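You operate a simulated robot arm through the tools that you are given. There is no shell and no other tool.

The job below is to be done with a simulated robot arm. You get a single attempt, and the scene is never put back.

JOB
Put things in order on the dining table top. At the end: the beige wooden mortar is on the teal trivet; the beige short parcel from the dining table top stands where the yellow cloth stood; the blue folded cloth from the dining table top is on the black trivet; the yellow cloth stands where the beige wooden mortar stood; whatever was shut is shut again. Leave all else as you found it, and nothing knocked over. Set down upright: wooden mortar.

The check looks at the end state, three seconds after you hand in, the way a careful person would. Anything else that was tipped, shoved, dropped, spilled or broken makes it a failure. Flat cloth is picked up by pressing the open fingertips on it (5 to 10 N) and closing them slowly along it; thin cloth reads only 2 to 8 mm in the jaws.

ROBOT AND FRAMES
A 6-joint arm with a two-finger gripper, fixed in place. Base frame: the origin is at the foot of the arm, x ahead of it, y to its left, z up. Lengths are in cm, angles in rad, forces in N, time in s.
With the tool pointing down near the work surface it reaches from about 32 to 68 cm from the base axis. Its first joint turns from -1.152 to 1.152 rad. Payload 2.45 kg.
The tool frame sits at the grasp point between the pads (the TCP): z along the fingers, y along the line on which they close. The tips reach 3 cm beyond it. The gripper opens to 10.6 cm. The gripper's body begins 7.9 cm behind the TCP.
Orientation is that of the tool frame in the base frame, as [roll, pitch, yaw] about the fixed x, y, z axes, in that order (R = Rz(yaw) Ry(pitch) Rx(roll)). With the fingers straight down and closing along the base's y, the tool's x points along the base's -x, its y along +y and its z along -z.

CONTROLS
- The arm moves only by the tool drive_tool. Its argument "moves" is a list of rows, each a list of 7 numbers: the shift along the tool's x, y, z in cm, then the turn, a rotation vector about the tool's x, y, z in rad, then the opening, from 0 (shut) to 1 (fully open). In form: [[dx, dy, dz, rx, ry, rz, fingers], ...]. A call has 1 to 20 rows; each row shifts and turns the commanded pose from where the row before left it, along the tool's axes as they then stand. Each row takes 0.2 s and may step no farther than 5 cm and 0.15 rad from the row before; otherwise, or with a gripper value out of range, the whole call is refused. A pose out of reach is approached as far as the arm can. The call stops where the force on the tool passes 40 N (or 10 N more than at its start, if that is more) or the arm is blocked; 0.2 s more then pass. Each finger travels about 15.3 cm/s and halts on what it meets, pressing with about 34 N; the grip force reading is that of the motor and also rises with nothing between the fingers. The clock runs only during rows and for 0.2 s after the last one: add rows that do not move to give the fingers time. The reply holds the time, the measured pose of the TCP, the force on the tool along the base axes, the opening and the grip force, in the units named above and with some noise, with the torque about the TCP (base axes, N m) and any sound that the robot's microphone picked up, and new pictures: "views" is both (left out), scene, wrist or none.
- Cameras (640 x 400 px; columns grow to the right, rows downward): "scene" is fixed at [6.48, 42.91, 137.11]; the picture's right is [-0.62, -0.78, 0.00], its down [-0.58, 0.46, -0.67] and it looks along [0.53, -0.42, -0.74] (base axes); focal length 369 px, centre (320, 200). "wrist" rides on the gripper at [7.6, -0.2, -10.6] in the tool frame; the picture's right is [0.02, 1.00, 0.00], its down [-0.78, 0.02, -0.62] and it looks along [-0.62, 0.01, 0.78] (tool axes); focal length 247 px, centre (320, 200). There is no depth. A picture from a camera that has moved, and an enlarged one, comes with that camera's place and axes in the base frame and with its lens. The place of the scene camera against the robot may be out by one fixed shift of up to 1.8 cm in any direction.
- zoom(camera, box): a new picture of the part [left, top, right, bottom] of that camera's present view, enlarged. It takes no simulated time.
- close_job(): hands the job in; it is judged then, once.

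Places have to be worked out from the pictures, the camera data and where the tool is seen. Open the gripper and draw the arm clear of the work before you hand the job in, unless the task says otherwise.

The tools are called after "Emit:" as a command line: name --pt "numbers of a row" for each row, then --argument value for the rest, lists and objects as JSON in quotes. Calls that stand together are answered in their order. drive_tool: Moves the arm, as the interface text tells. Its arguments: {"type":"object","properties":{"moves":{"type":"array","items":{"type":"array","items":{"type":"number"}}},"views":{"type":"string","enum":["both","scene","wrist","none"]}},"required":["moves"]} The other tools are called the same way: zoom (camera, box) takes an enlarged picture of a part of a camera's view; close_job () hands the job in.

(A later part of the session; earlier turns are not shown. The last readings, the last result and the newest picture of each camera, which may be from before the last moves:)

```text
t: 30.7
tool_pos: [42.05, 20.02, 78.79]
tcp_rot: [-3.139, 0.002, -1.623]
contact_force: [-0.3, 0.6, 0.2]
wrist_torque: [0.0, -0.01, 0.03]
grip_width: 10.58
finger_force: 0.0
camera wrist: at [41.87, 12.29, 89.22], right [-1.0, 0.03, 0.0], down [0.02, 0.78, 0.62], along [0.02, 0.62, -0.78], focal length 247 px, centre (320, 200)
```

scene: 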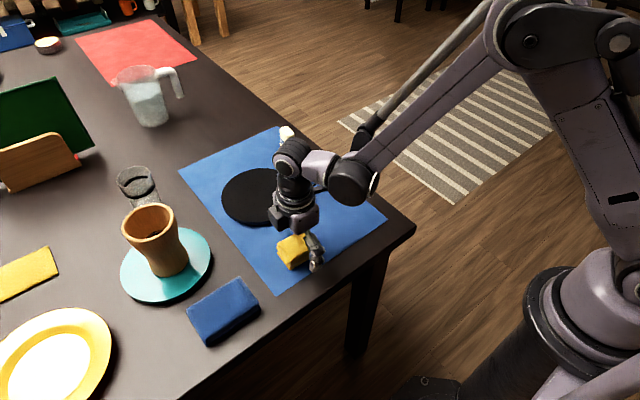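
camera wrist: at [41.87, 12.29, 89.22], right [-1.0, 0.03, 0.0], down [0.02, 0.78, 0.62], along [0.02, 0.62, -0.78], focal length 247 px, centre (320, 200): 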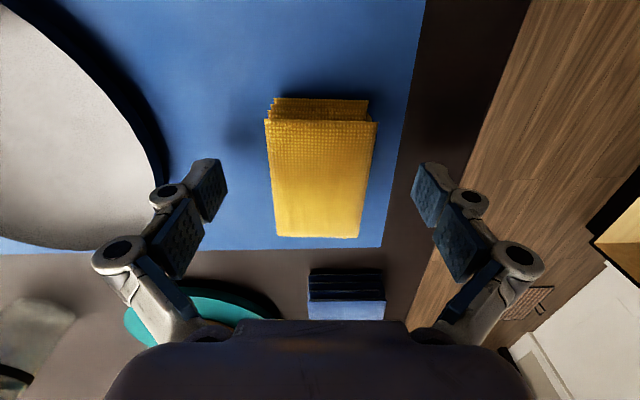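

Fingers straddle the cloth without contact. I close slowly toward its 5.1 cm width.

Emit:
drive_tool --pt "0 0 0 0 0 0 0.85" --pt "0 0 0 0 0 0 0.7" --pt "0 0 0 0 0 0 0.6" --pt "0 0 0 0 0 0 0.54" --pt "0 0 0 0 0 0 0.5" --pt "0 0 0 0 0 0 0.46" --pt "0 0 0 0 0 0 0.43" --pt "0 0 0 0 0 0 0.4" --pt "0 0 0 0 0 0 0.4" --views "both"

Emit:
zoom --camera "wrist" --box '[200, 60, 440, 260]'

```text
t: 32.7
tool_pos: [41.93, 20.02, 78.78]
tcp_rot: [-3.141, 0.003, -1.623]
contact_force: [0.5, -0.6, 6.6]
wrist_torque: [0.01, -0.05, -0.04]
grip_width: 4.89
finger_force: 34.0
camera wrist: at [41.87, 12.29, 89.24], right [-1.0, 0.03, 0.0], down [0.02, 0.78, 0.62], along [0.02, 0.62, -0.78], focal length 247 px, centre (320, 200)
```

scene: 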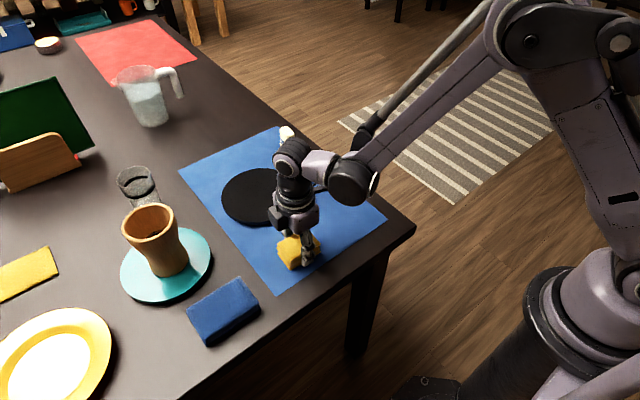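
wrist: 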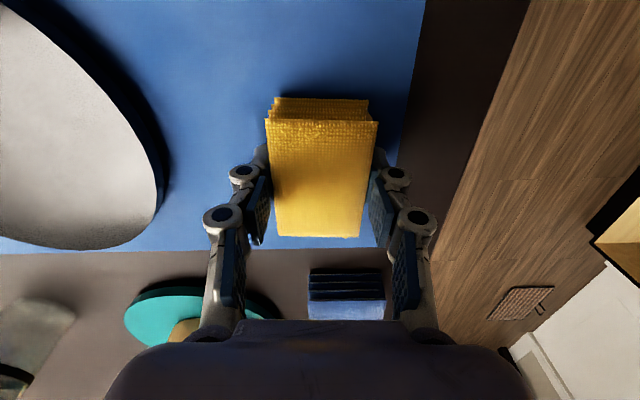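

```text
2.00 times, centred on (320, 160) of wrist
camera zoom: at [41.87, 12.29, 89.24], right [-1.0, 0.03, 0.0], down [0.02, 0.78, 0.62], along [0.02, 0.62, -0.78], focal length 494 px, centre (320, 280)
```

zoom: 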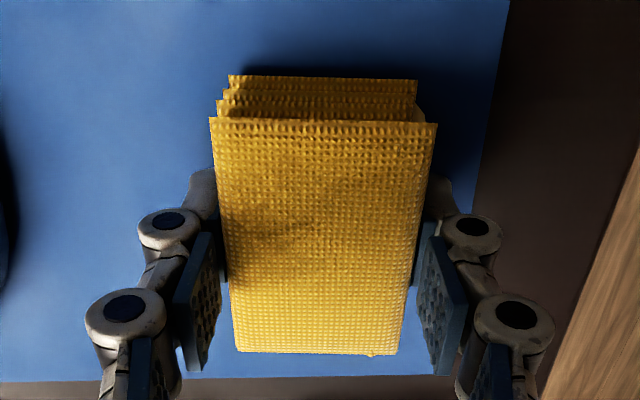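

The cloth reads a solid 4.9 cm in the jaws. I lift it slowly.

Emit:
drive_tool --pt "0 0 -0.4 0 0 0 0.3" --pt "0 0 -0.6 0 0 0 0.3" --pt "0 0 -1.0 0 0 0 0.3" --pt "0 0 -1.2 0 0 0 0.3" --pt "0 0 -1.2 0 0 0 0.3" --pt "0 0 -0.6 0 0 0 0.3" --pt "0 0 0 0 0 0 0.3" --views "both"

```text
t: 34.3
tool_pos: [41.92, 20.02, 83.62]
tcp_rot: [-3.141, 0.003, -1.622]
contact_force: [0.0, 0.5, 0.6]
wrist_torque: [-0.02, -0.03, -0.01]
grip_width: 4.91
finger_force: 33.7
camera wrist: at [41.89, 12.23, 94.24], right [-1.0, 0.03, 0.0], down [0.02, 0.78, 0.62], along [0.02, 0.62, -0.78], focal length 247 px, centre (320, 200)
```

scene: 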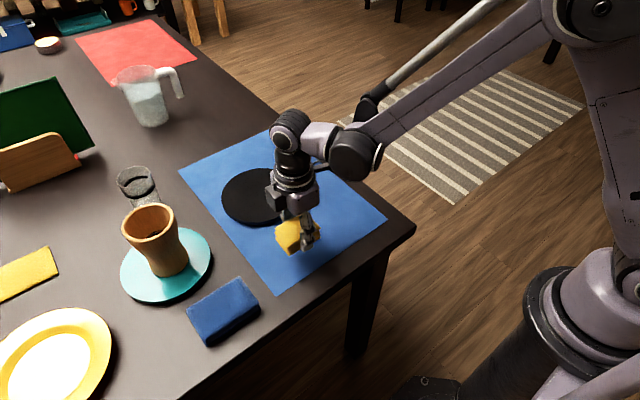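
wrist: 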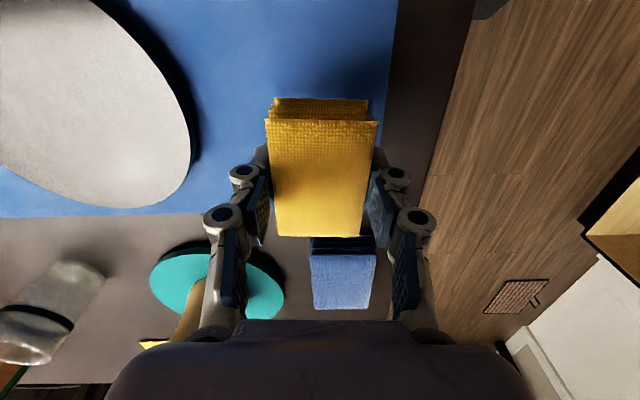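

The cloth is held firmly. I carry it to the mortar's old place at about (43.85, 3.93).

Emit:
drive_tool --pt "1.0 -0.17 0 0 0 0 0.3" --pt "2.0 -0.34 0 0 0 0 0.3" --pt "2.0 -0.34 0 0 0 0 0.3" --pt "2.0 -0.34 0 0 0 0 0.3" --pt "2.0 -0.34 0 0 0 0 0.3" --pt "2.0 -0.34 0 0 0 0 0.3" --pt "2.0 -0.34 0 0 0 0 0.3" --pt "2.0 -0.34 0 0 0 0 0.3" --pt "0.93 -0.17 0 0 0 0 0.3" --pt "0 0 0 0 0 0 0.3" --pt "0 0 0 0 0 0 0.3" --views "both"

```text
t: 36.7
tool_pos: [43.8, 3.87, 83.61]
tcp_rot: [-3.14, 0.002, -1.622]
contact_force: [0.3, 0.8, -1.1]
wrist_torque: [-0.01, 0.03, -0.01]
grip_width: 4.88
finger_force: 34.1
camera wrist: at [43.8, -3.84, 94.13], right [-1.0, 0.03, 0.0], down [0.02, 0.78, 0.62], along [0.02, 0.62, -0.78], focal length 247 px, centre (320, 200)
```

scene: 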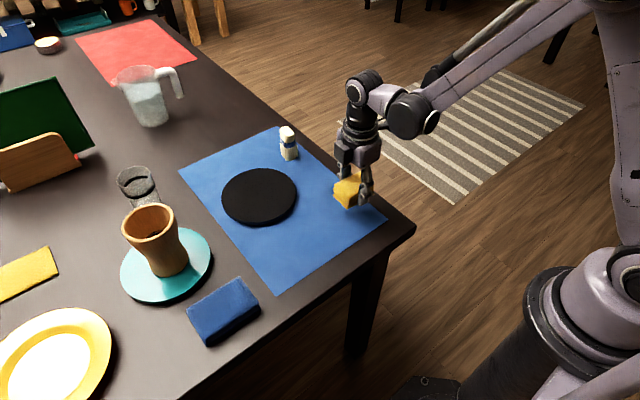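
wrist: 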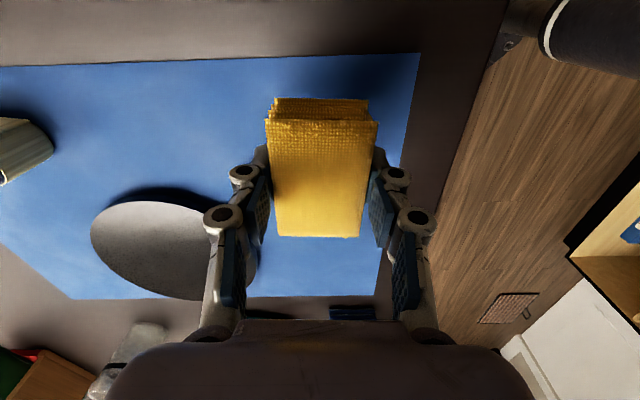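

In position over the old mortar spot. I lower to just above the mat.

Emit:
drive_tool --pt "0 0.02 1.0 0 0 0 0.3" --pt "0 0 1.2 0 0 0 0.3" --pt "0 0 1.2 0 0 0 0.3" --pt "0 0 0.8 0 0 0 0.3" --pt "0 0 0.3 0 0 0 0.3" --pt "0 0 0.2 0 0 0 0.3" --pt "0 0 0.1 0 0 0 0.3" --pt "0 0 0 0 0 0 0.3" --views "none"

```text
t: 38.5
tool_pos: [43.95, 3.97, 78.91]
tcp_rot: [-3.14, 0.003, -1.624]
contact_force: [-0.1, 0.3, -0.6]
wrist_torque: [-0.03, 0.01, 0.03]
grip_width: 4.87
finger_force: 34.1
```

Emit:
drive_tool --pt "0 0 0.1 0 0 0 0.3" --pt "0 0 0.1 0 0 0 0.3" --pt "0 0 0 0 0 0 0.3" --views "none"

```text
t: 39.3
tool_pos: [43.85, 3.99, 78.7]
tcp_rot: [-3.14, 0.004, -1.623]
contact_force: [-0.2, 0.0, 26.3]
wrist_torque: [0.02, 0.0, 0.0]
grip_width: 4.89
finger_force: 34.1
```

Contact at z≈78.7, so the cloth is on the mat. I ease off slightly and open the fingers gradually.

Emit:
drive_tool --pt "0 0 -0.08 0 0 0 0.3" --pt "0 0 0 0 0 0 0.46" --pt "0 0 0 0 0 0 0.52" --pt "0 0 0 0 0 0 0.6" --pt "0 0 0 0 0 0 0.75" --pt "0 0 0 0 0 0 0.9" --pt "0 0 0 0 0 0 1.0" --pt "0 0 0 0 0 0 1.0" --pt "0 0 -1.0 0 0 0 1.0" --pt "0 0 -1.5 0 0 0 1.0" --pt "0 0 -2.0 0 0 0 1.0" --pt "0 0 -2.5 0 0 0 1.0" --pt "0 0 -2.5 0 0 0 1.0" --pt "0 0 -2.5 0 0 0 1.0" --pt "0 0 0 0 0 0 1.0" --views "both"

```text
t: 42.5
tool_pos: [43.71, 3.88, 90.77]
tcp_rot: [-3.141, 0.004, -1.624]
contact_force: [-0.1, -0.1, -0.4]
wrist_torque: [0.01, 0.0, 0.02]
grip_width: 10.6
finger_force: 0.1
camera wrist: at [43.64, -3.85, 101.21], right [-1.0, 0.03, 0.0], down [0.02, 0.78, 0.62], along [0.02, 0.62, -0.78], focal length 247 px, centre (320, 200)
```

scene: 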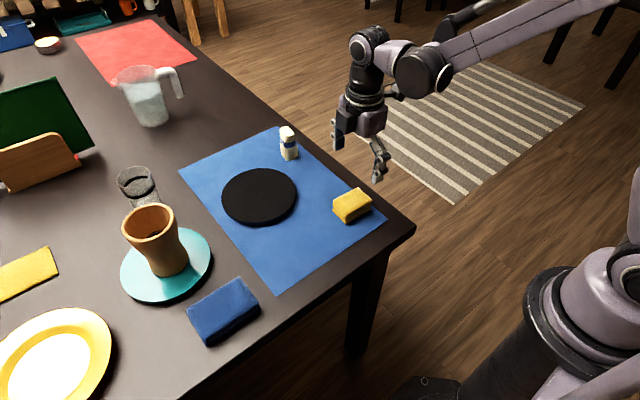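
wrist: 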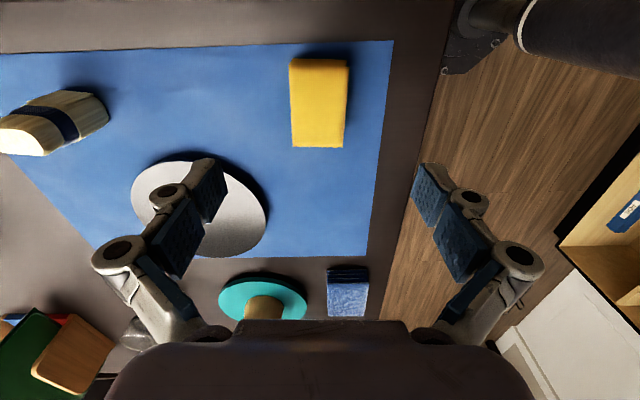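

The yellow cloth now sits at the old mortar spot. With this tool orientation I next go to the blue folded cloth for a close look.

Emit:
drive_tool --pt "0 0 -2.0 0 0 0 1" --pt "-2.4 0.37 0 0 0 0 1" --pt "-3.5 0.54 0 0 0 0 1" --pt "-3.5 0.54 0 0 0 0 1" --pt "-3.5 0.54 0 0 0 0 1" --pt "-3.5 0.54 0 0 0 0 1" --pt "-3.5 0.54 0 0 0 0 1" --pt "-3.5 0.54 0 0 0 0 1" --pt "-3.5 0.54 0 0 0 0 1" --pt "-3.5 0.54 0 0 0 0 1" --pt "-3.5 0.54 0 0 0 0 1" --pt "0 0 0 0 0 0 1" --pt "0 0 0 0 0 0 1" --views "both"

Emit:
zoom --camera "wrist" --box '[220, 20, 420, 180]'

```text
t: 45.3
tool_pos: [40.52, 37.98, 93.03]
tcp_rot: [-3.14, 0.003, -1.622]
contact_force: [0.2, 0.3, 0.5]
wrist_torque: [0.02, -0.01, 0.05]
grip_width: 10.59
finger_force: 0.0
camera wrist: at [40.32, 30.3, 103.43], right [-1.0, 0.03, 0.0], down [0.02, 0.78, 0.62], along [0.02, 0.62, -0.78], focal length 247 px, centre (320, 200)
```

scene: 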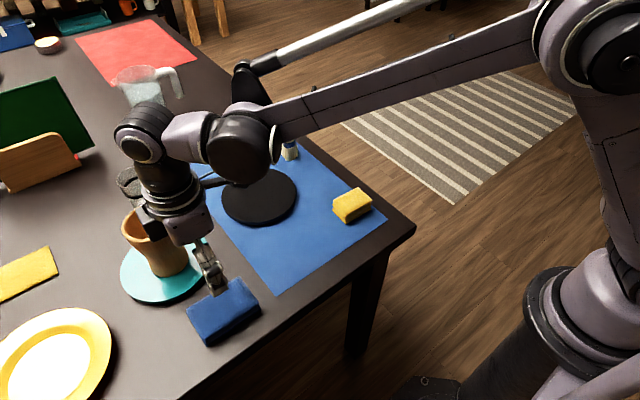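
wrist: 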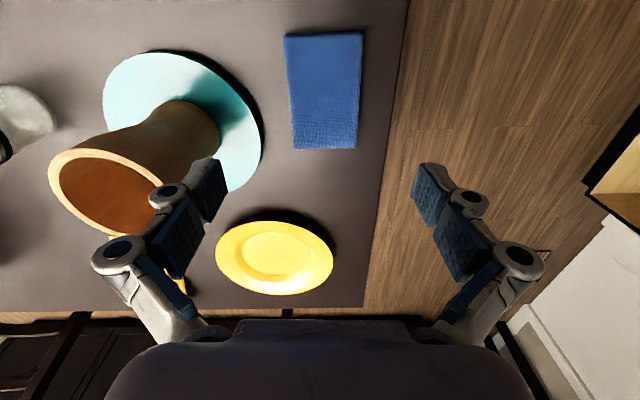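

```text
2.50 times, centred on (320, 100) of wrist
camera zoom: at [40.32, 30.3, 103.43], right [-1.0, 0.03, 0.0], down [0.02, 0.78, 0.62], along [0.02, 0.62, -0.78], focal length 617 px, centre (320, 450)
```

zoom: 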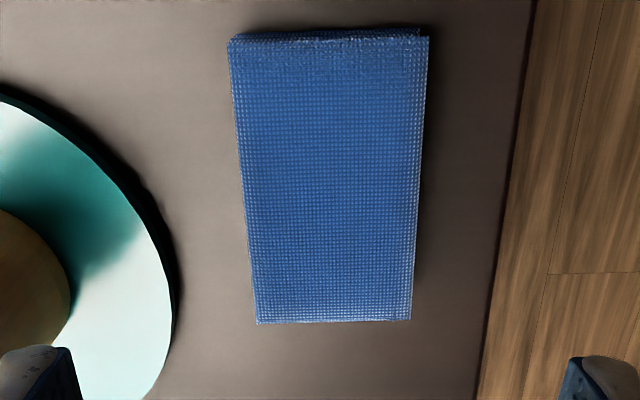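

The blue cloth is about 6.9 × 10.5 cm, centred near (40.05, 37.6) and nearly aligned. I centre on it, trim the yaw slightly, and come down above its top.

Emit:
drive_tool --pt "0.4 0.43 1.0 0 0 -0.03 1" --pt "0 0 2.0 0 0 0 1" --pt "0 0 2.0 0 0 0 1" --pt "0 0 2.0 0 0 0 1" --pt "0 0 1.8 0 0 0 1" --pt "0 0 0 0 0 0 1" --pt "0 0 0 0 0 0 1" --views "both"

Emit:
zoom --camera "wrist" --box '[200, 60, 440, 240]'

```text
t: 46.9
tool_pos: [39.98, 37.5, 84.05]
tcp_rot: [-3.141, 0.003, -1.595]
contact_force: [-0.2, 0.3, -0.5]
wrist_torque: [0.04, -0.01, 0.0]
grip_width: 10.57
finger_force: 0.1
camera wrist: at [40.12, 29.89, 94.52], right [-1.0, 0.0, 0.0], down [0.0, 0.78, 0.62], along [0.0, 0.62, -0.78], focal length 247 px, centre (320, 200)
```

scene: 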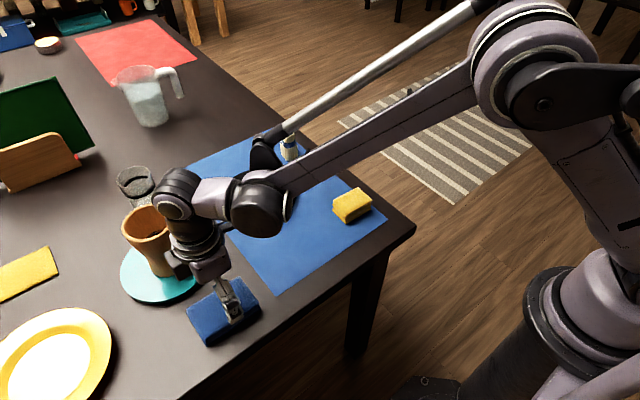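
wrist: 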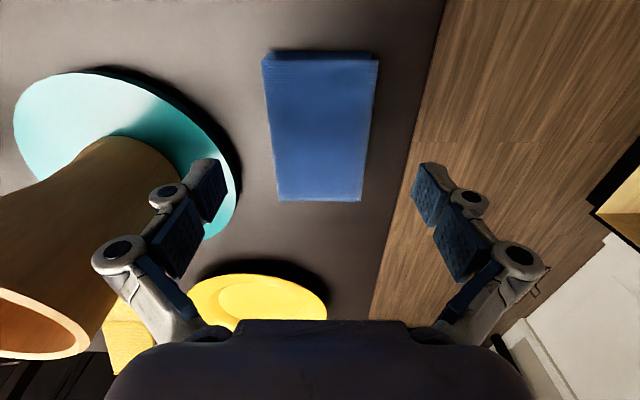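

```text
2.22 times, centred on (320, 150) of wrist
camera zoom: at [40.12, 29.89, 94.52], right [-1.0, 0.0, 0.0], down [0.0, 0.78, 0.62], along [0.0, 0.62, -0.78], focal length 549 px, centre (320, 311)
```

zoom: 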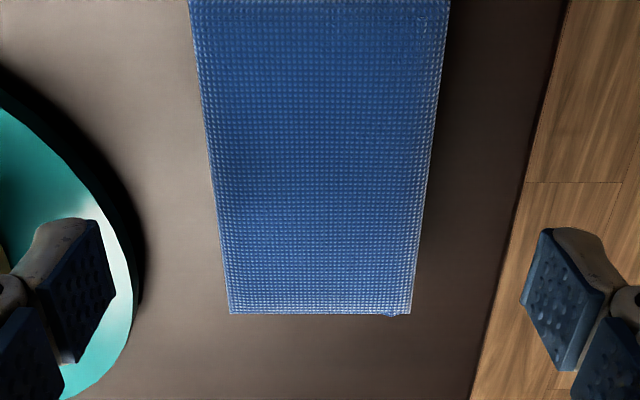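

Well centred and aligned. I lower so the tips stop just above the table beside the cloth.

Emit:
drive_tool --pt "0 0 1.2 0 0 0 1" --pt "0 0 1.2 0 0 0 1" --pt "0 0 1.2 0 0 0 1" --pt "0 0 1.0 0 0 0 1" --pt "0 0 0.5 0 0 0 1" --pt "0 0 0.3 0 0 0 1" --pt "0 0 0 0 0 0 1" --views "both"

```text
t: 48.5
tool_pos: [39.89, 37.56, 78.59]
tcp_rot: [-3.139, 0.003, -1.594]
contact_force: [0.8, 0.2, 1.2]
wrist_torque: [0.01, 0.02, 0.01]
grip_width: 10.58
finger_force: 0.0
camera wrist: at [40.11, 29.95, 89.15], right [-1.0, 0.0, 0.0], down [0.0, 0.78, 0.62], along [0.0, 0.62, -0.78], focal length 247 px, centre (320, 200)
```

scene: 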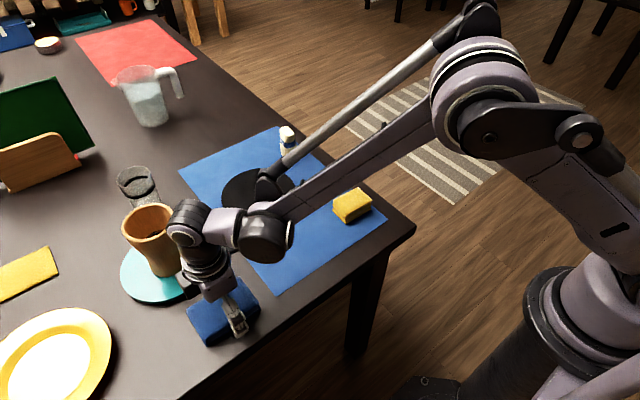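
wrist: 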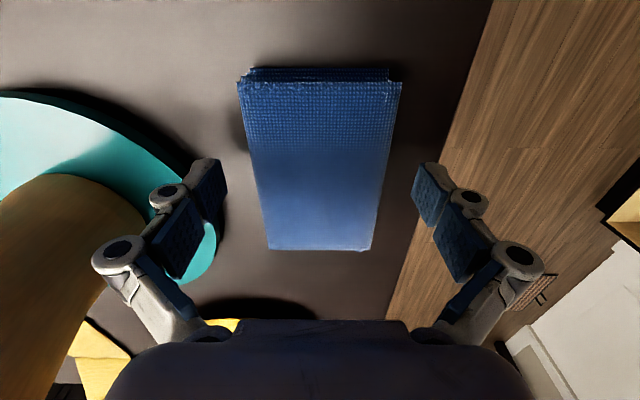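

No contact, with the cloth between the fingers. I close slowly on its 6.9 cm width.

Emit:
drive_tool --pt "0 0 0 0 0 0 0.88" --pt "0 0 0 0 0 0 0.78" --pt "0 0 0 0 0 0 0.71" --pt "0 0 0 0 0 0 0.67" --pt "0 0 0 0 0 0 0.63" --pt "0 0 0 0 0 0 0.6" --pt "0 0 0 0 0 0 0.55" --pt "0 0 0 0 0 0 0.45" --pt "0 0 0 0 0 0 0.4" --views "wrist"

```text
t: 50.5
tool_pos: [39.88, 37.54, 78.72]
tcp_rot: [-3.14, 0.005, -1.593]
contact_force: [1.8, -0.6, 11.9]
wrist_torque: [0.01, -0.03, 0.15]
grip_width: 6.92
finger_force: 34.0
camera wrist: at [40.11, 29.94, 89.19], right [-1.0, 0.0, 0.0], down [0.0, 0.78, 0.62], along [0.0, 0.62, -0.78], focal length 247 px, centre (320, 200)
```

wrist: 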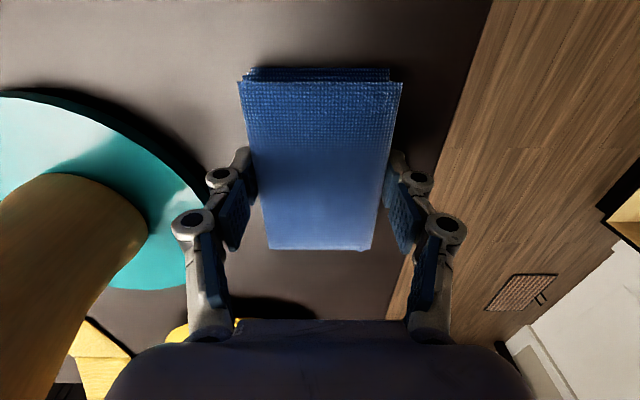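

Gripped at 6.92 cm. I lift it slowly by about 7.5 cm.

Emit:
drive_tool --pt "0 0 -0.4 0 0 0 0.4" --pt "0 0 -0.6 0 0 0 0.4" --pt "0 0 -1.0 0 0 0 0.4" --pt "0 0 -1.3 0 0 0 0.4" --pt "0 0 -1.5 0 0 0 0.4" --pt "0 0 -1.5 0 0 0 0.4" --pt "0 0 -1.2 0 0 0 0.4" --pt "0 0 0 0 0 0 0.4" --views "both"

```text
t: 52.3
tool_pos: [39.87, 37.43, 86.24]
tcp_rot: [-3.139, 0.002, -1.595]
contact_force: [0.9, -1.1, 0.3]
wrist_torque: [0.02, 0.02, -0.01]
grip_width: 6.91
finger_force: 34.5
camera wrist: at [40.07, 29.87, 96.69], right [-1.0, 0.0, 0.0], down [0.0, 0.78, 0.62], along [0.0, 0.62, -0.78], focal length 247 px, centre (320, 200)
```

scene: 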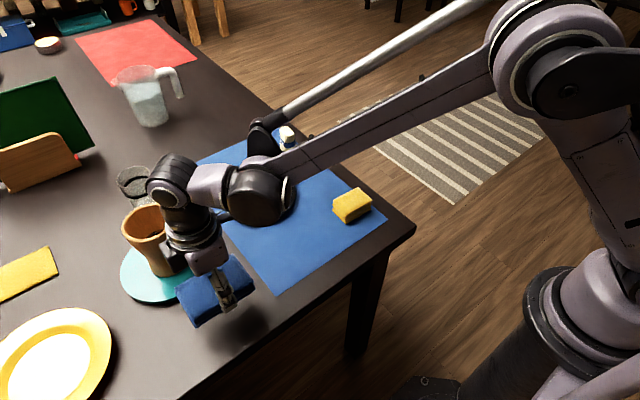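
wrist: 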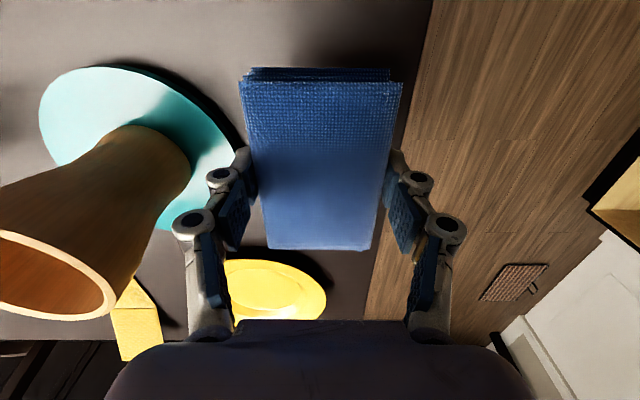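

Held firmly. I carry it first toward -y (away from the mortar), then out over the black trivet.

Emit:
drive_tool --pt "1.0 -0.02 0 0 0 0 0.4" --pt "2.0 -0.05 0 0 0 0 0.4" --pt "2.0 -0.05 0 0 0 0 0.4" --pt "2.0 -0.05 0 0 0 0 0.4" --pt "2.0 -0.05 0 0 0 0 0.4" --pt "1.0 -0.5 0 0 0 0 0.4" --pt "0.91 -2.0 0 0 0 0 0.4" --pt "0.91 -2.0 0 0 0 0 0.4" --pt "0.91 -2.0 0 0 0 0 0.4" --pt "0.91 -2.0 0 0 0 0 0.4" --pt "0.91 -2.0 0 0 0 0 0.4" --pt "0.91 -2.0 0 0 0 0 0.4" --pt "0.91 -2.0 0 0 0 0 0.4" --pt "0.91 -2.0 0 0 0 0 0.4" --pt "0.91 -2.0 0 0 0 0 0.4" --pt "0.91 -2.0 0 0 0 0 0.4" --pt "0 0 0 0 0 0 0.4" --pt "0 0 0 0 0 0 0.4" --views "both"

Emit:
zoom --camera "scene" --box '[180, 100, 400, 280]'

```text
t: 56.1
tool_pos: [60.22, 18.08, 86.11]
tcp_rot: [-3.14, 0.005, -1.593]
contact_force: [1.7, 0.9, -1.4]
wrist_torque: [-0.01, 0.01, -0.02]
grip_width: 6.92
finger_force: 34.3
camera wrist: at [60.39, 10.36, 96.62], right [-1.0, 0.0, 0.0], down [0.0, 0.78, 0.62], along [0.0, 0.62, -0.78], focal length 247 px, centre (320, 200)
```

scene: 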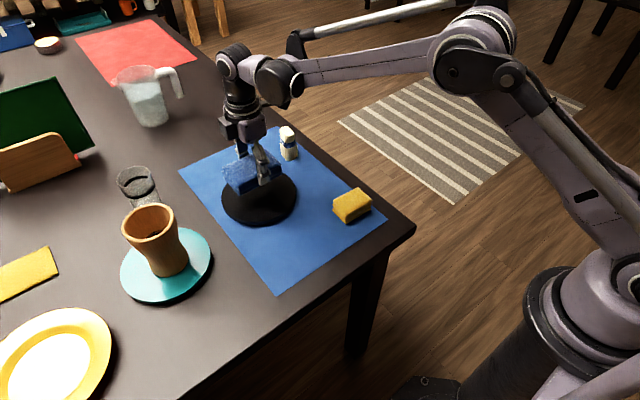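
wrist: 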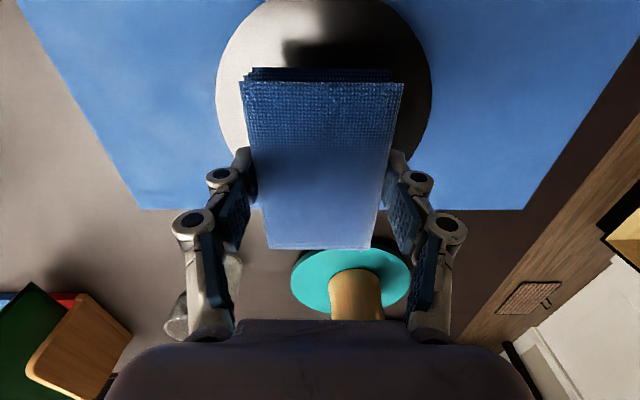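

```text
2.22 times, centred on (290, 190) of scene
camera zoom: at [6.49, 42.91, 137.11], right [-0.62, -0.78, 0.0], down [-0.58, 0.46, -0.67], along [0.53, -0.42, -0.74], focal length 819 px, centre (387, 222)
```

zoom: 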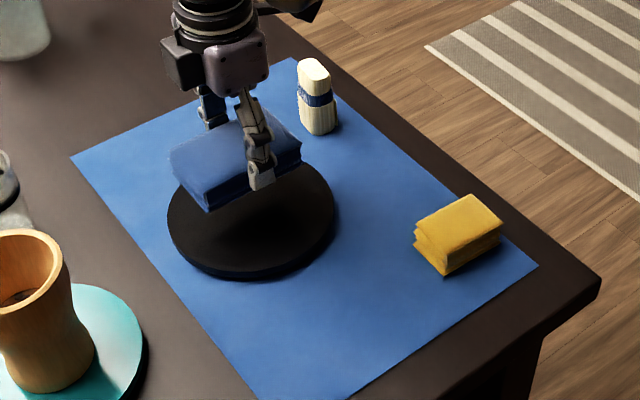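

Wrist view puts the trivet centre at about (60.1, 17.8), so the cloth is well centred over it. I lower to just above contact.

Emit:
drive_tool --pt "0.1 0.1 1.0 0 0 0 0.4" --pt "0 0 1.2 0 0 0 0.4" --pt "0 0 1.2 0 0 0 0.4" --pt "0 0 1.0 0 0 0 0.4" --pt "0 0 0.6 0 0 0 0.4" --pt "0 0 0.2 0 0 0 0.4" --pt "0 0 0 0 0 0 0.4" --views "scene"

```text
t: 57.7
tool_pos: [60.27, 17.96, 80.87]
tcp_rot: [-3.141, 0.005, -1.593]
contact_force: [-0.8, -0.2, -0.3]
wrist_torque: [0.01, -0.03, -0.03]
grip_width: 6.9
finger_force: 34.0
```

scene: 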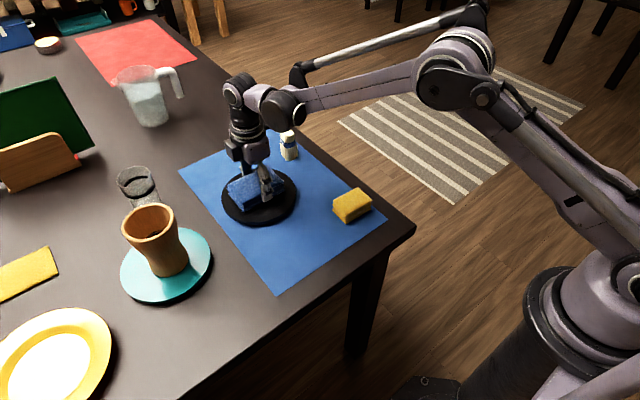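

No contact yet at z=80.87. I continue in 0.15 cm steps toward touchdown.

Emit:
drive_tool --pt "0 0 0.15 0 0 0 0.4" --pt "0 0 0.15 0 0 0 0.4" --pt "0 0 0 0 0 0 0.4" --views "none"

```text
t: 58.5
tool_pos: [60.13, 17.91, 80.82]
tcp_rot: [-3.138, 0.003, -1.595]
contact_force: [1.4, -1.1, 31.9]
wrist_torque: [0.06, 0.07, 0.07]
grip_width: 6.89
finger_force: 34.4
```

Contact is firm at z≈80.8 with little torque, so it sits flat. I ease off and open slowly, then rise.

Emit:
drive_tool --pt "0 0 -0.2 0 0 0 0.4" --pt "0 0 0 0 0 0 0.6" --pt "0 0 0 0 0 0 0.68" --pt "0 0 0 0 0 0 0.76" --pt "0 0 0 0 0 0 0.86" --pt "0 0 0 0 0 0 1.0" --pt "0 0 0 0 0 0 1.0" --pt "0 0 0 0 0 0 1.0" --views "both"

```text
t: 60.3
tool_pos: [60.09, 18.01, 80.79]
tcp_rot: [-3.14, 0.003, -1.594]
contact_force: [0.5, -0.4, -0.1]
wrist_torque: [0.0, 0.01, 0.02]
grip_width: 10.61
finger_force: 0.0
camera wrist: at [60.28, 10.3, 91.32], right [-1.0, 0.0, 0.0], down [0.0, 0.78, 0.62], along [0.0, 0.62, -0.78], focal length 247 px, centre (320, 200)
```

scene: 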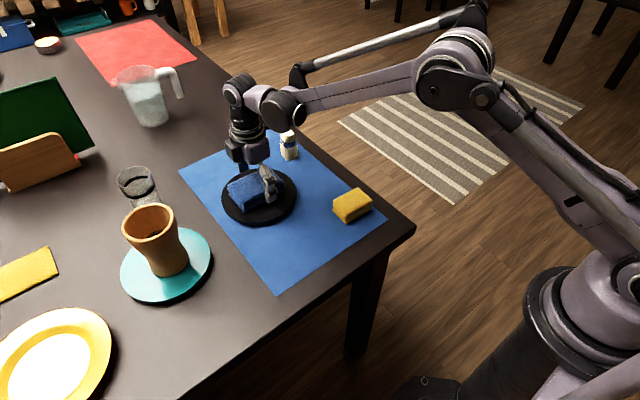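
wrist: 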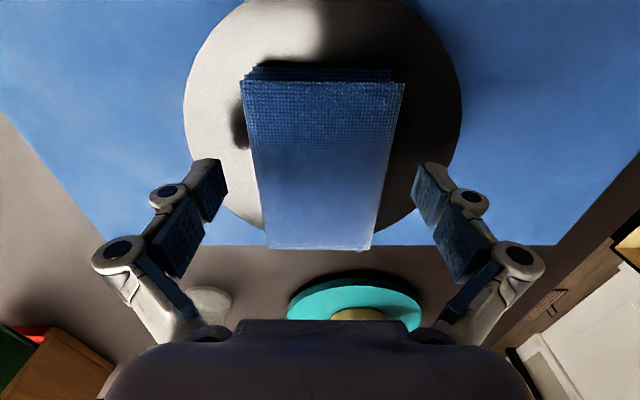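

The blue cloth lies flat and centred on the black trivet. I rise, move toward the parcel, and turn the tool back to close along y.

Emit:
drive_tool --pt "0 0 -1.0 0 0 0 1" --pt "0 0 -2.0 0 0 0 1" --pt "0 0 -3.0 0 0 0 1" --pt "0 0 -4.5 0 0 0 1" --pt "3.5 0.415 0 0 0 0 1" --pt "3.5 0.415 0 0 0 0 1" --pt "3.5 0.415 0 0 0 0 1" --pt "3.5 0.415 0 0 0 0 1" --pt "0 0 0 0 0 0.1407 1" --pt "0 0 0 0 0 0.1407 1" --pt "0 0 0 0 0 0.1407 1" --pt "0 0 0 0 0 0.1407 1" --pt "0 0 0 0 0 0.1407 1" --pt "0 0 0 0 0 0.1407 1" --pt "0 0 0 0 0 0.1407 1" --pt "0 0 0 0 0 0.1407 1" --pt "0 0 0 0 0 0.1407 1" --pt "0 0 0 0 0 0.1407 1" --pt "0 0 0 0 0 0.1407 1" --pt "0 0 0 0 0 0 1" --views "both"

Emit:
zoom --camera "wrist" --box '[240, 120, 400, 260]'

Emit:
zoom --camera "scene" --box '[100, 110, 400, 310]'

```text
t: 64.5
tool_pos: [58.07, 3.87, 91.21]
tcp_rot: [3.139, 0.001, 3.139]
contact_force: [0.7, -0.2, 0.8]
wrist_torque: [0.02, 0.03, 0.0]
grip_width: 10.59
finger_force: 0.0
camera wrist: at [50.67, 3.76, 101.77], right [-0.02, 1.0, 0.0], down [0.78, 0.01, 0.62], along [0.62, 0.02, -0.78], focal length 247 px, centre (320, 200)
```

scene: 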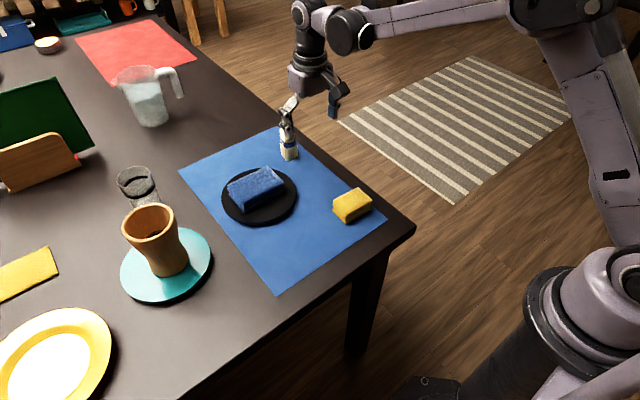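
wrist: 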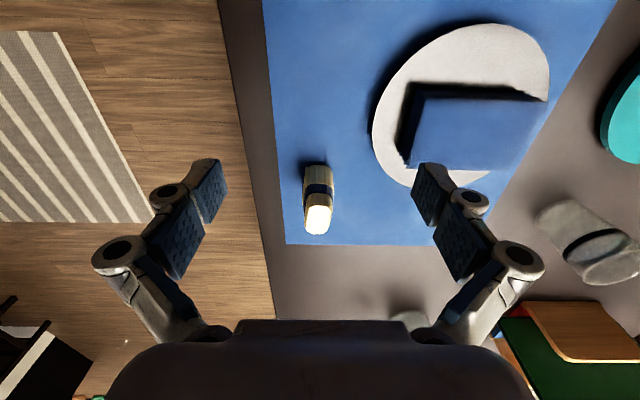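

```text
2.86 times, centred on (320, 190) of wrist
camera zoom: at [50.67, 3.76, 101.77], right [-0.02, 1.0, 0.0], down [0.78, 0.01, 0.62], along [0.62, 0.02, -0.78], focal length 706 px, centre (320, 229)
```

zoom: 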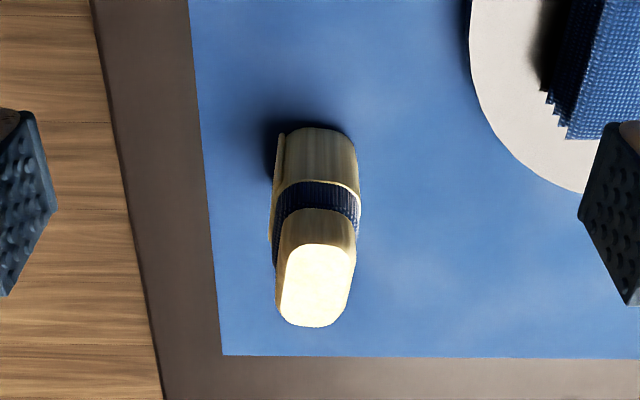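

```text
2.00 times, centred on (250, 210) of scene
camera zoom: at [6.48, 42.91, 137.11], right [-0.62, -0.78, 0.0], down [-0.58, 0.46, -0.67], along [0.53, -0.42, -0.74], focal length 737 px, centre (460, 180)
```

zoom: 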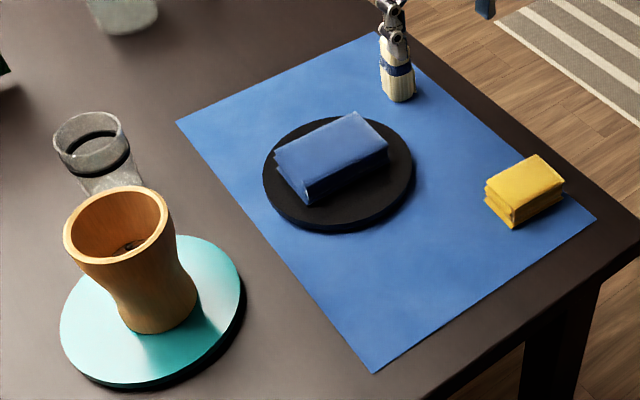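

The parcel is about 4 × 3 × 8.2 cm, centred near (68.1, 3.8) with its top at z≈83.2 and turned about -0.06 rad. I narrow the opening, move above it, and check alignment before descending.

Emit:
drive_tool --pt "0 0 0 0 0 0.06 0.8" --pt "-2.5 0.14 0 0 0 0 0.65" --pt "-3.5 0.19 0 0 0 0 0.65" --pt "-3.0 0.17 0 0 0 0 0.65" --pt "-1.0 0.056 0 0 0 0 0.65" --pt "0 0 1.2 0 0 0 0.65" --pt "0 0 1.2 0 0 0 0.65" --pt "0 0 1.0 0 0 0 0.65" --pt "0 0 0 0 0 0 0.65" --pt "0 0 0 0 0 0 0.65" --views "both"

Emit:
zoom --camera "wrist" --box '[220, 60, 420, 240]'

Emit:
zoom --camera "scene" --box '[230, 60, 370, 190]'

```text
t: 66.7
tool_pos: [68.18, 3.91, 87.92]
tcp_rot: [3.137, 0.001, 3.084]
contact_force: [-0.1, 0.0, 0.9]
wrist_torque: [-0.01, 0.02, -0.01]
grip_width: 6.9
finger_force: 0.1
camera wrist: at [60.7, 4.19, 98.39], right [0.04, 1.0, 0.0], down [0.78, -0.03, 0.62], along [0.62, -0.02, -0.78], focal length 247 px, centre (320, 200)
```

scene: 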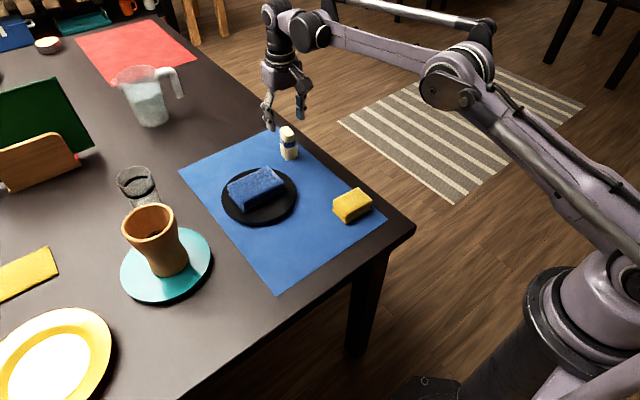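
wrist: 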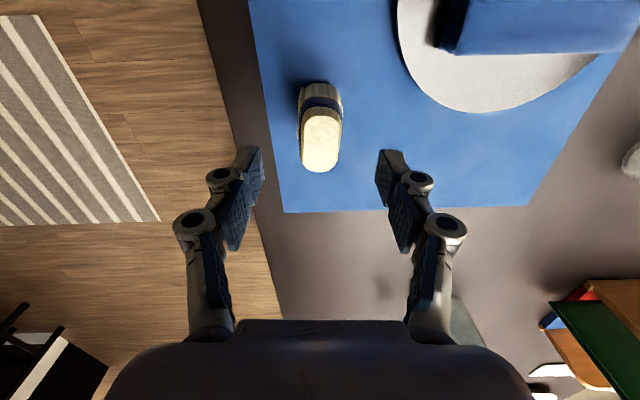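

```text
2.22 times, centred on (320, 150) of wrist
camera zoom: at [60.7, 4.19, 98.39], right [0.04, 1.0, 0.0], down [0.78, -0.03, 0.62], along [0.62, -0.02, -0.78], focal length 549 px, centre (320, 311)
```

zoom: 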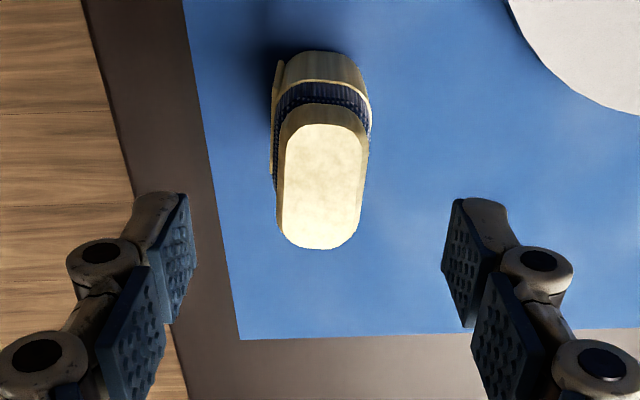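

```text
3.08 times, centred on (300, 125) of scene
camera zoom: at [6.48, 42.91, 137.11], right [-0.62, -0.78, 0.0], down [-0.58, 0.46, -0.67], along [0.53, -0.42, -0.74], focal length 1134 px, centre (382, 431)
```

zoom: 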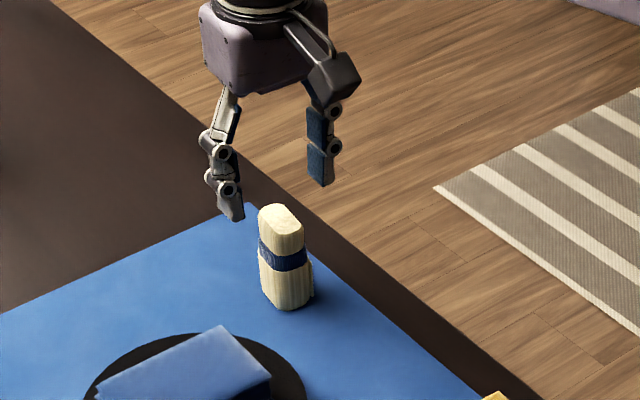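

Parcel is centred between the fingers with its centre at x≈68.05. I descend around it in 1 cm steps.

Emit:
drive_tool --pt "0.1 0 1.0 0 0 0 0.65" --pt "0 0 1.0 0 0 0 0.65" --pt "0 0 1.0 0 0 0 0.65" --pt "0 0 1.0 0 0 0 0.65" --pt "0 0 1.0 0 0 0 0.65" --pt "0 0 1.0 0 0 0 0.65" --pt "0 0 1.0 0 0 0 0.65" --pt "0 0 0.8 0 0 0 0.65" --pt "0 0 0 0 0 0 0.65" --views "both"

Emit:
zoom --camera "wrist" --box '[220, 100, 420, 260]'

Emit:
zoom --camera "scene" --box '[230, 60, 370, 190]'

```text
t: 68.7
tool_pos: [68.13, 4.09, 80.05]
tcp_rot: [3.138, 0.002, 3.081]
contact_force: [0.4, 0.5, 0.4]
wrist_torque: [0.03, 0.0, 0.05]
grip_width: 6.86
finger_force: 0.1
camera wrist: at [60.62, 4.2, 90.57], right [0.04, 1.0, 0.0], down [0.78, -0.03, 0.62], along [0.62, -0.02, -0.78], focal length 247 px, centre (320, 200)
```

scene: 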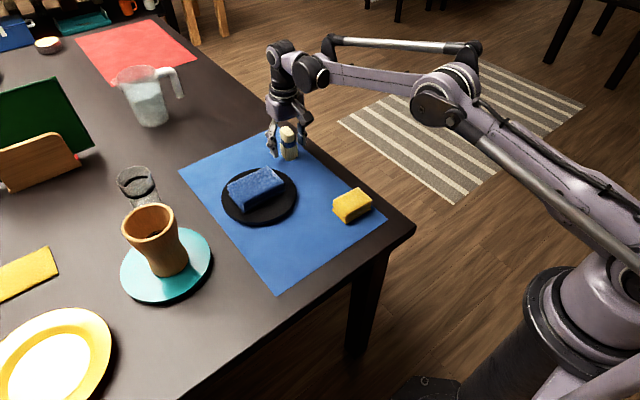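
wrist: 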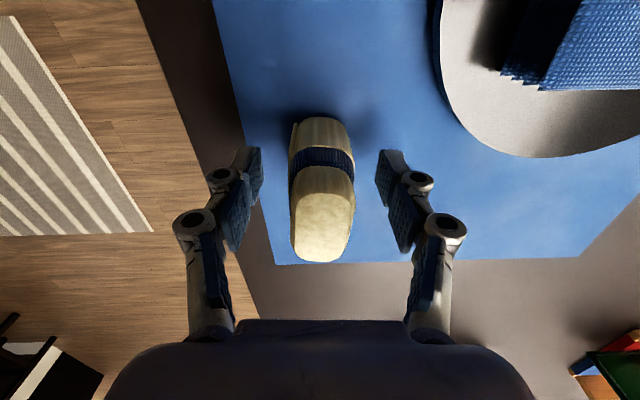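

```text
2.50 times, centred on (320, 180) of wrist
camera zoom: at [60.62, 4.2, 90.57], right [0.04, 1.0, 0.0], down [0.78, -0.03, 0.62], along [0.62, -0.02, -0.78], focal length 617 px, centre (320, 250)
```

zoom: 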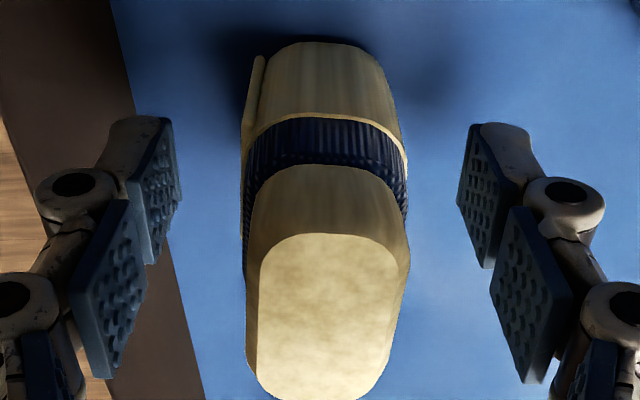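

```text
3.08 times, centred on (300, 125) of scene
camera zoom: at [6.48, 42.91, 137.11], right [-0.62, -0.78, 0.0], down [-0.58, 0.46, -0.67], along [0.53, -0.42, -0.74], focal length 1134 px, centre (382, 431)
```

zoom: 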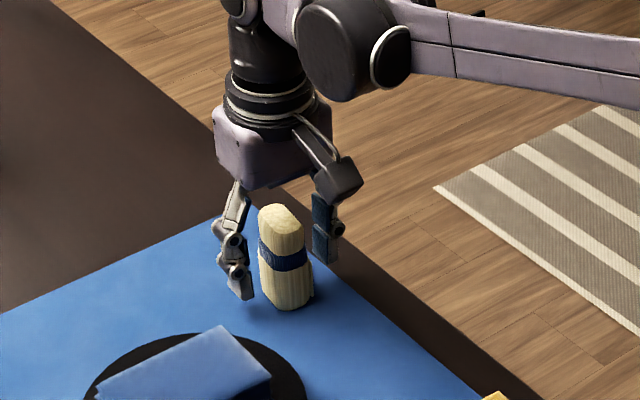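

Aligned and clear on both sides. I lower a touch more and close gently.

Emit:
drive_tool --pt "0 0 0.3 0 0 0 0.6" --pt "0 0 0 0 0 0 0.5" --pt "0 0 0 0 0 0 0.43" --pt "0 0 0 0 0 0 0.38" --pt "0 0 0 0 0 0 0.35" --pt "0 0 0 0 0 0 0.33" --pt "0 0 0 0 0 0 0.31" --pt "0 0 0 0 0 0 0.29" --pt "0 0 0 0 0 0 0.27" --pt "0 0 0 0 0 0 0.25" --pt "0 0 0 0 0 0 0.22" --pt "0 0 0 0 0 0 0.2" --views "both"

```text
t: 71.3
tool_pos: [68.17, 3.97, 79.73]
tcp_rot: [3.139, 0.001, 3.08]
contact_force: [0.1, 0.1, 3.0]
wrist_torque: [0.04, 0.0, -0.04]
grip_width: 3.25
finger_force: 33.7
camera wrist: at [60.64, 4.19, 90.28], right [0.04, 1.0, 0.0], down [0.78, -0.03, 0.62], along [0.62, -0.02, -0.78], focal length 247 px, centre (320, 200)
```

scene: 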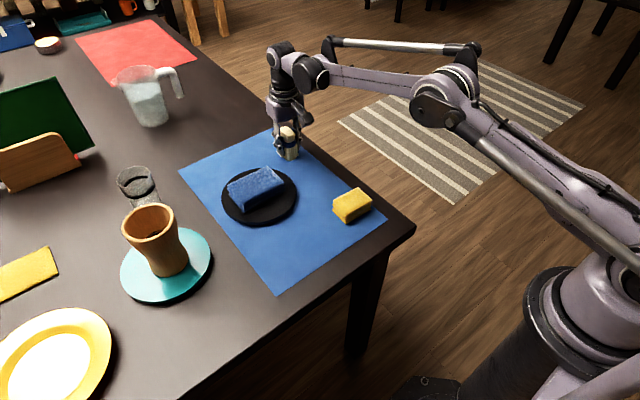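
wrist: 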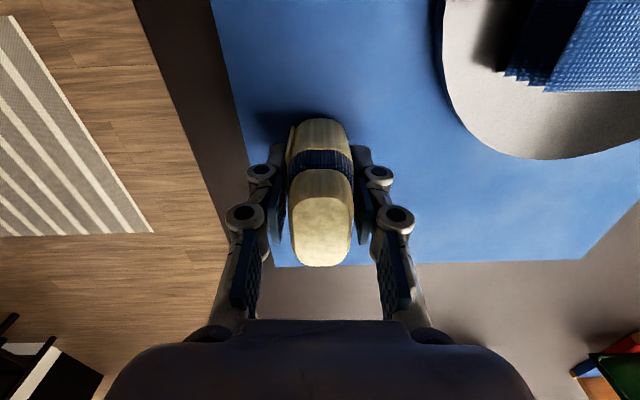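

Gripped at 3.25 cm. I lift it slowly straight up by 8 cm.

Emit:
drive_tool --pt "0 0 -0.3 0 0 0 0.2" --pt "0 0 -0.6 0 0 0 0.2" --pt "0 0 -1.0 0 0 0 0.2" --pt "0 0 -1.3 0 0 0 0.2" --pt "0 0 -1.6 0 0 0 0.2" --pt "0 0 -1.6 0 0 0 0.2" --pt "0 0 -1.6 0 0 0 0.2" --pt "0 0 0 0 0 0 0.2" --views "both"

```text
t: 73.1
tool_pos: [68.08, 3.88, 87.75]
tcp_rot: [3.137, 0.002, 3.081]
contact_force: [0.4, 0.6, -1.2]
wrist_torque: [0.01, 0.0, 0.0]
grip_width: 3.25
finger_force: 34.4
camera wrist: at [60.61, 4.19, 98.32], right [0.04, 1.0, 0.0], down [0.78, -0.03, 0.62], along [0.62, -0.02, -0.78], focal length 247 px, centre (320, 200)
```

scene: 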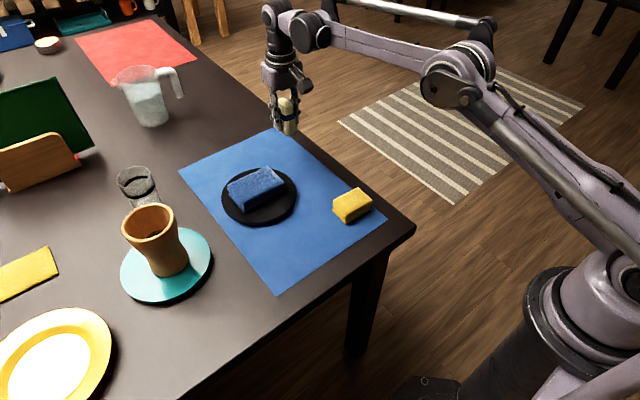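
wrist: 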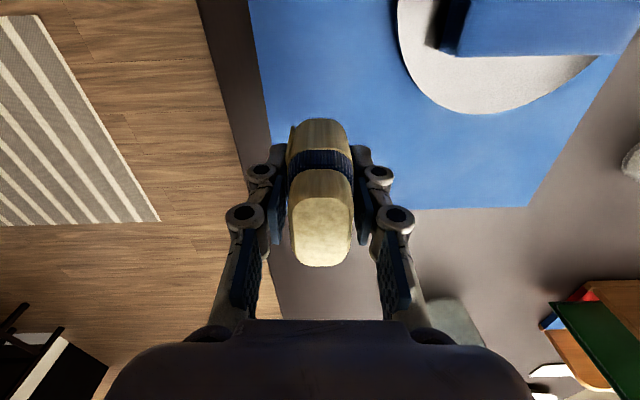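

Held upright and firm. I carry it above everything to the yellow cloth's old place at about (42.0, 19.95).

Emit:
drive_tool --pt "0.9 0.48 0 0 0 0 0.2" --pt "1.93 1.03 0 0 0 0 0.2" --pt "1.93 1.03 0 0 0 0 0.2" --pt "1.93 1.03 0 0 0 0 0.2" --pt "1.93 1.03 0 0 0 0 0.2" --pt "1.93 1.03 0 0 0 0 0.2" --pt "1.93 1.03 0 0 0 0 0.2" --pt "1.93 1.03 0 0 0 0 0.2" --pt "1.93 1.03 0 0 0 0 0.2" --pt "1.93 1.03 0 0 0 0 0.2" --pt "1.93 1.03 0 0 0 0 0.2" --pt "1.93 1.03 0 0 0 0 0.2" --pt "1.93 1.03 0 0 0 0 0.2" --pt "1.93 1.03 0 0 0 0 0.2" --pt "0.94 0.5 0 0 0 0 0.2" --pt "0 0 0 0 0 0 0.2" --pt "0 0 0 0 0 0 0.2" --views "both"

```text
t: 76.7
tool_pos: [42.08, 19.99, 87.8]
tcp_rot: [3.139, 0.001, 3.083]
contact_force: [-0.5, -0.2, -0.5]
wrist_torque: [-0.04, -0.02, 0.01]
grip_width: 3.24
finger_force: 34.0
camera wrist: at [34.52, 20.14, 98.34], right [0.04, 1.0, 0.0], down [0.78, -0.03, 0.62], along [0.62, -0.02, -0.78], focal length 247 px, centre (320, 200)
```

scene: 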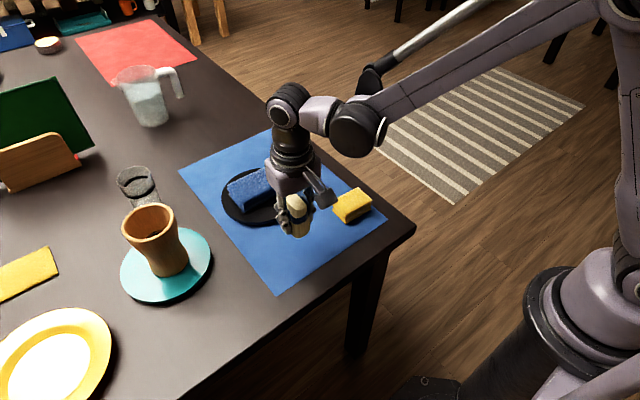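
wrist: 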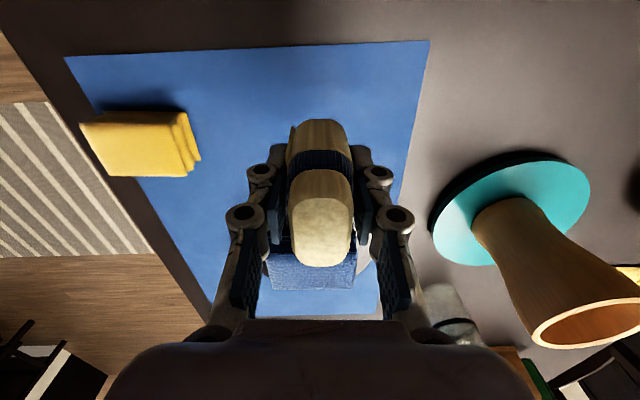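

Right over the target. I lower it to just above the mat.

Emit:
drive_tool --pt "0 0 0.8 0 0 0 0.2" --pt "0 0 1.3 0 0 0 0.2" --pt "0 0 1.3 0 0 0 0.2" --pt "0 0 1.3 0 0 0 0.2" --pt "0 0 1.2 0 0 0 0.2" --pt "0 0 1.0 0 0 0 0.2" --pt "0 0 0.6 0 0 0 0.2" --pt "0 0 0.25 0 0 0 0.2" --pt "0 0 0 0 0 0 0.2" --views "none"

```text
t: 78.7
tool_pos: [42.14, 19.99, 80.17]
tcp_rot: [3.138, 0.001, 3.082]
contact_force: [1.1, -0.8, -1.2]
wrist_torque: [0.01, 0.01, 0.0]
grip_width: 3.24
finger_force: 34.0
```

No contact yet at z=80.17; the parcel stood at 79.73 when gripped. I step down in small increments.

Emit:
drive_tool --pt "0 0 0.15 0 0 0 0.2" --pt "0 0 0.12 0 0 0 0.2" --pt "0 0 0.08 0 0 0 0.2" --pt "0 0 0 0 0 0 0.2" --views "none"

```text
t: 79.7
tool_pos: [42.08, 19.89, 79.76]
tcp_rot: [3.138, 0.004, 3.084]
contact_force: [1.6, -1.1, 17.1]
wrist_torque: [-0.05, 0.0, 0.0]
grip_width: 3.25
finger_force: 34.0
```

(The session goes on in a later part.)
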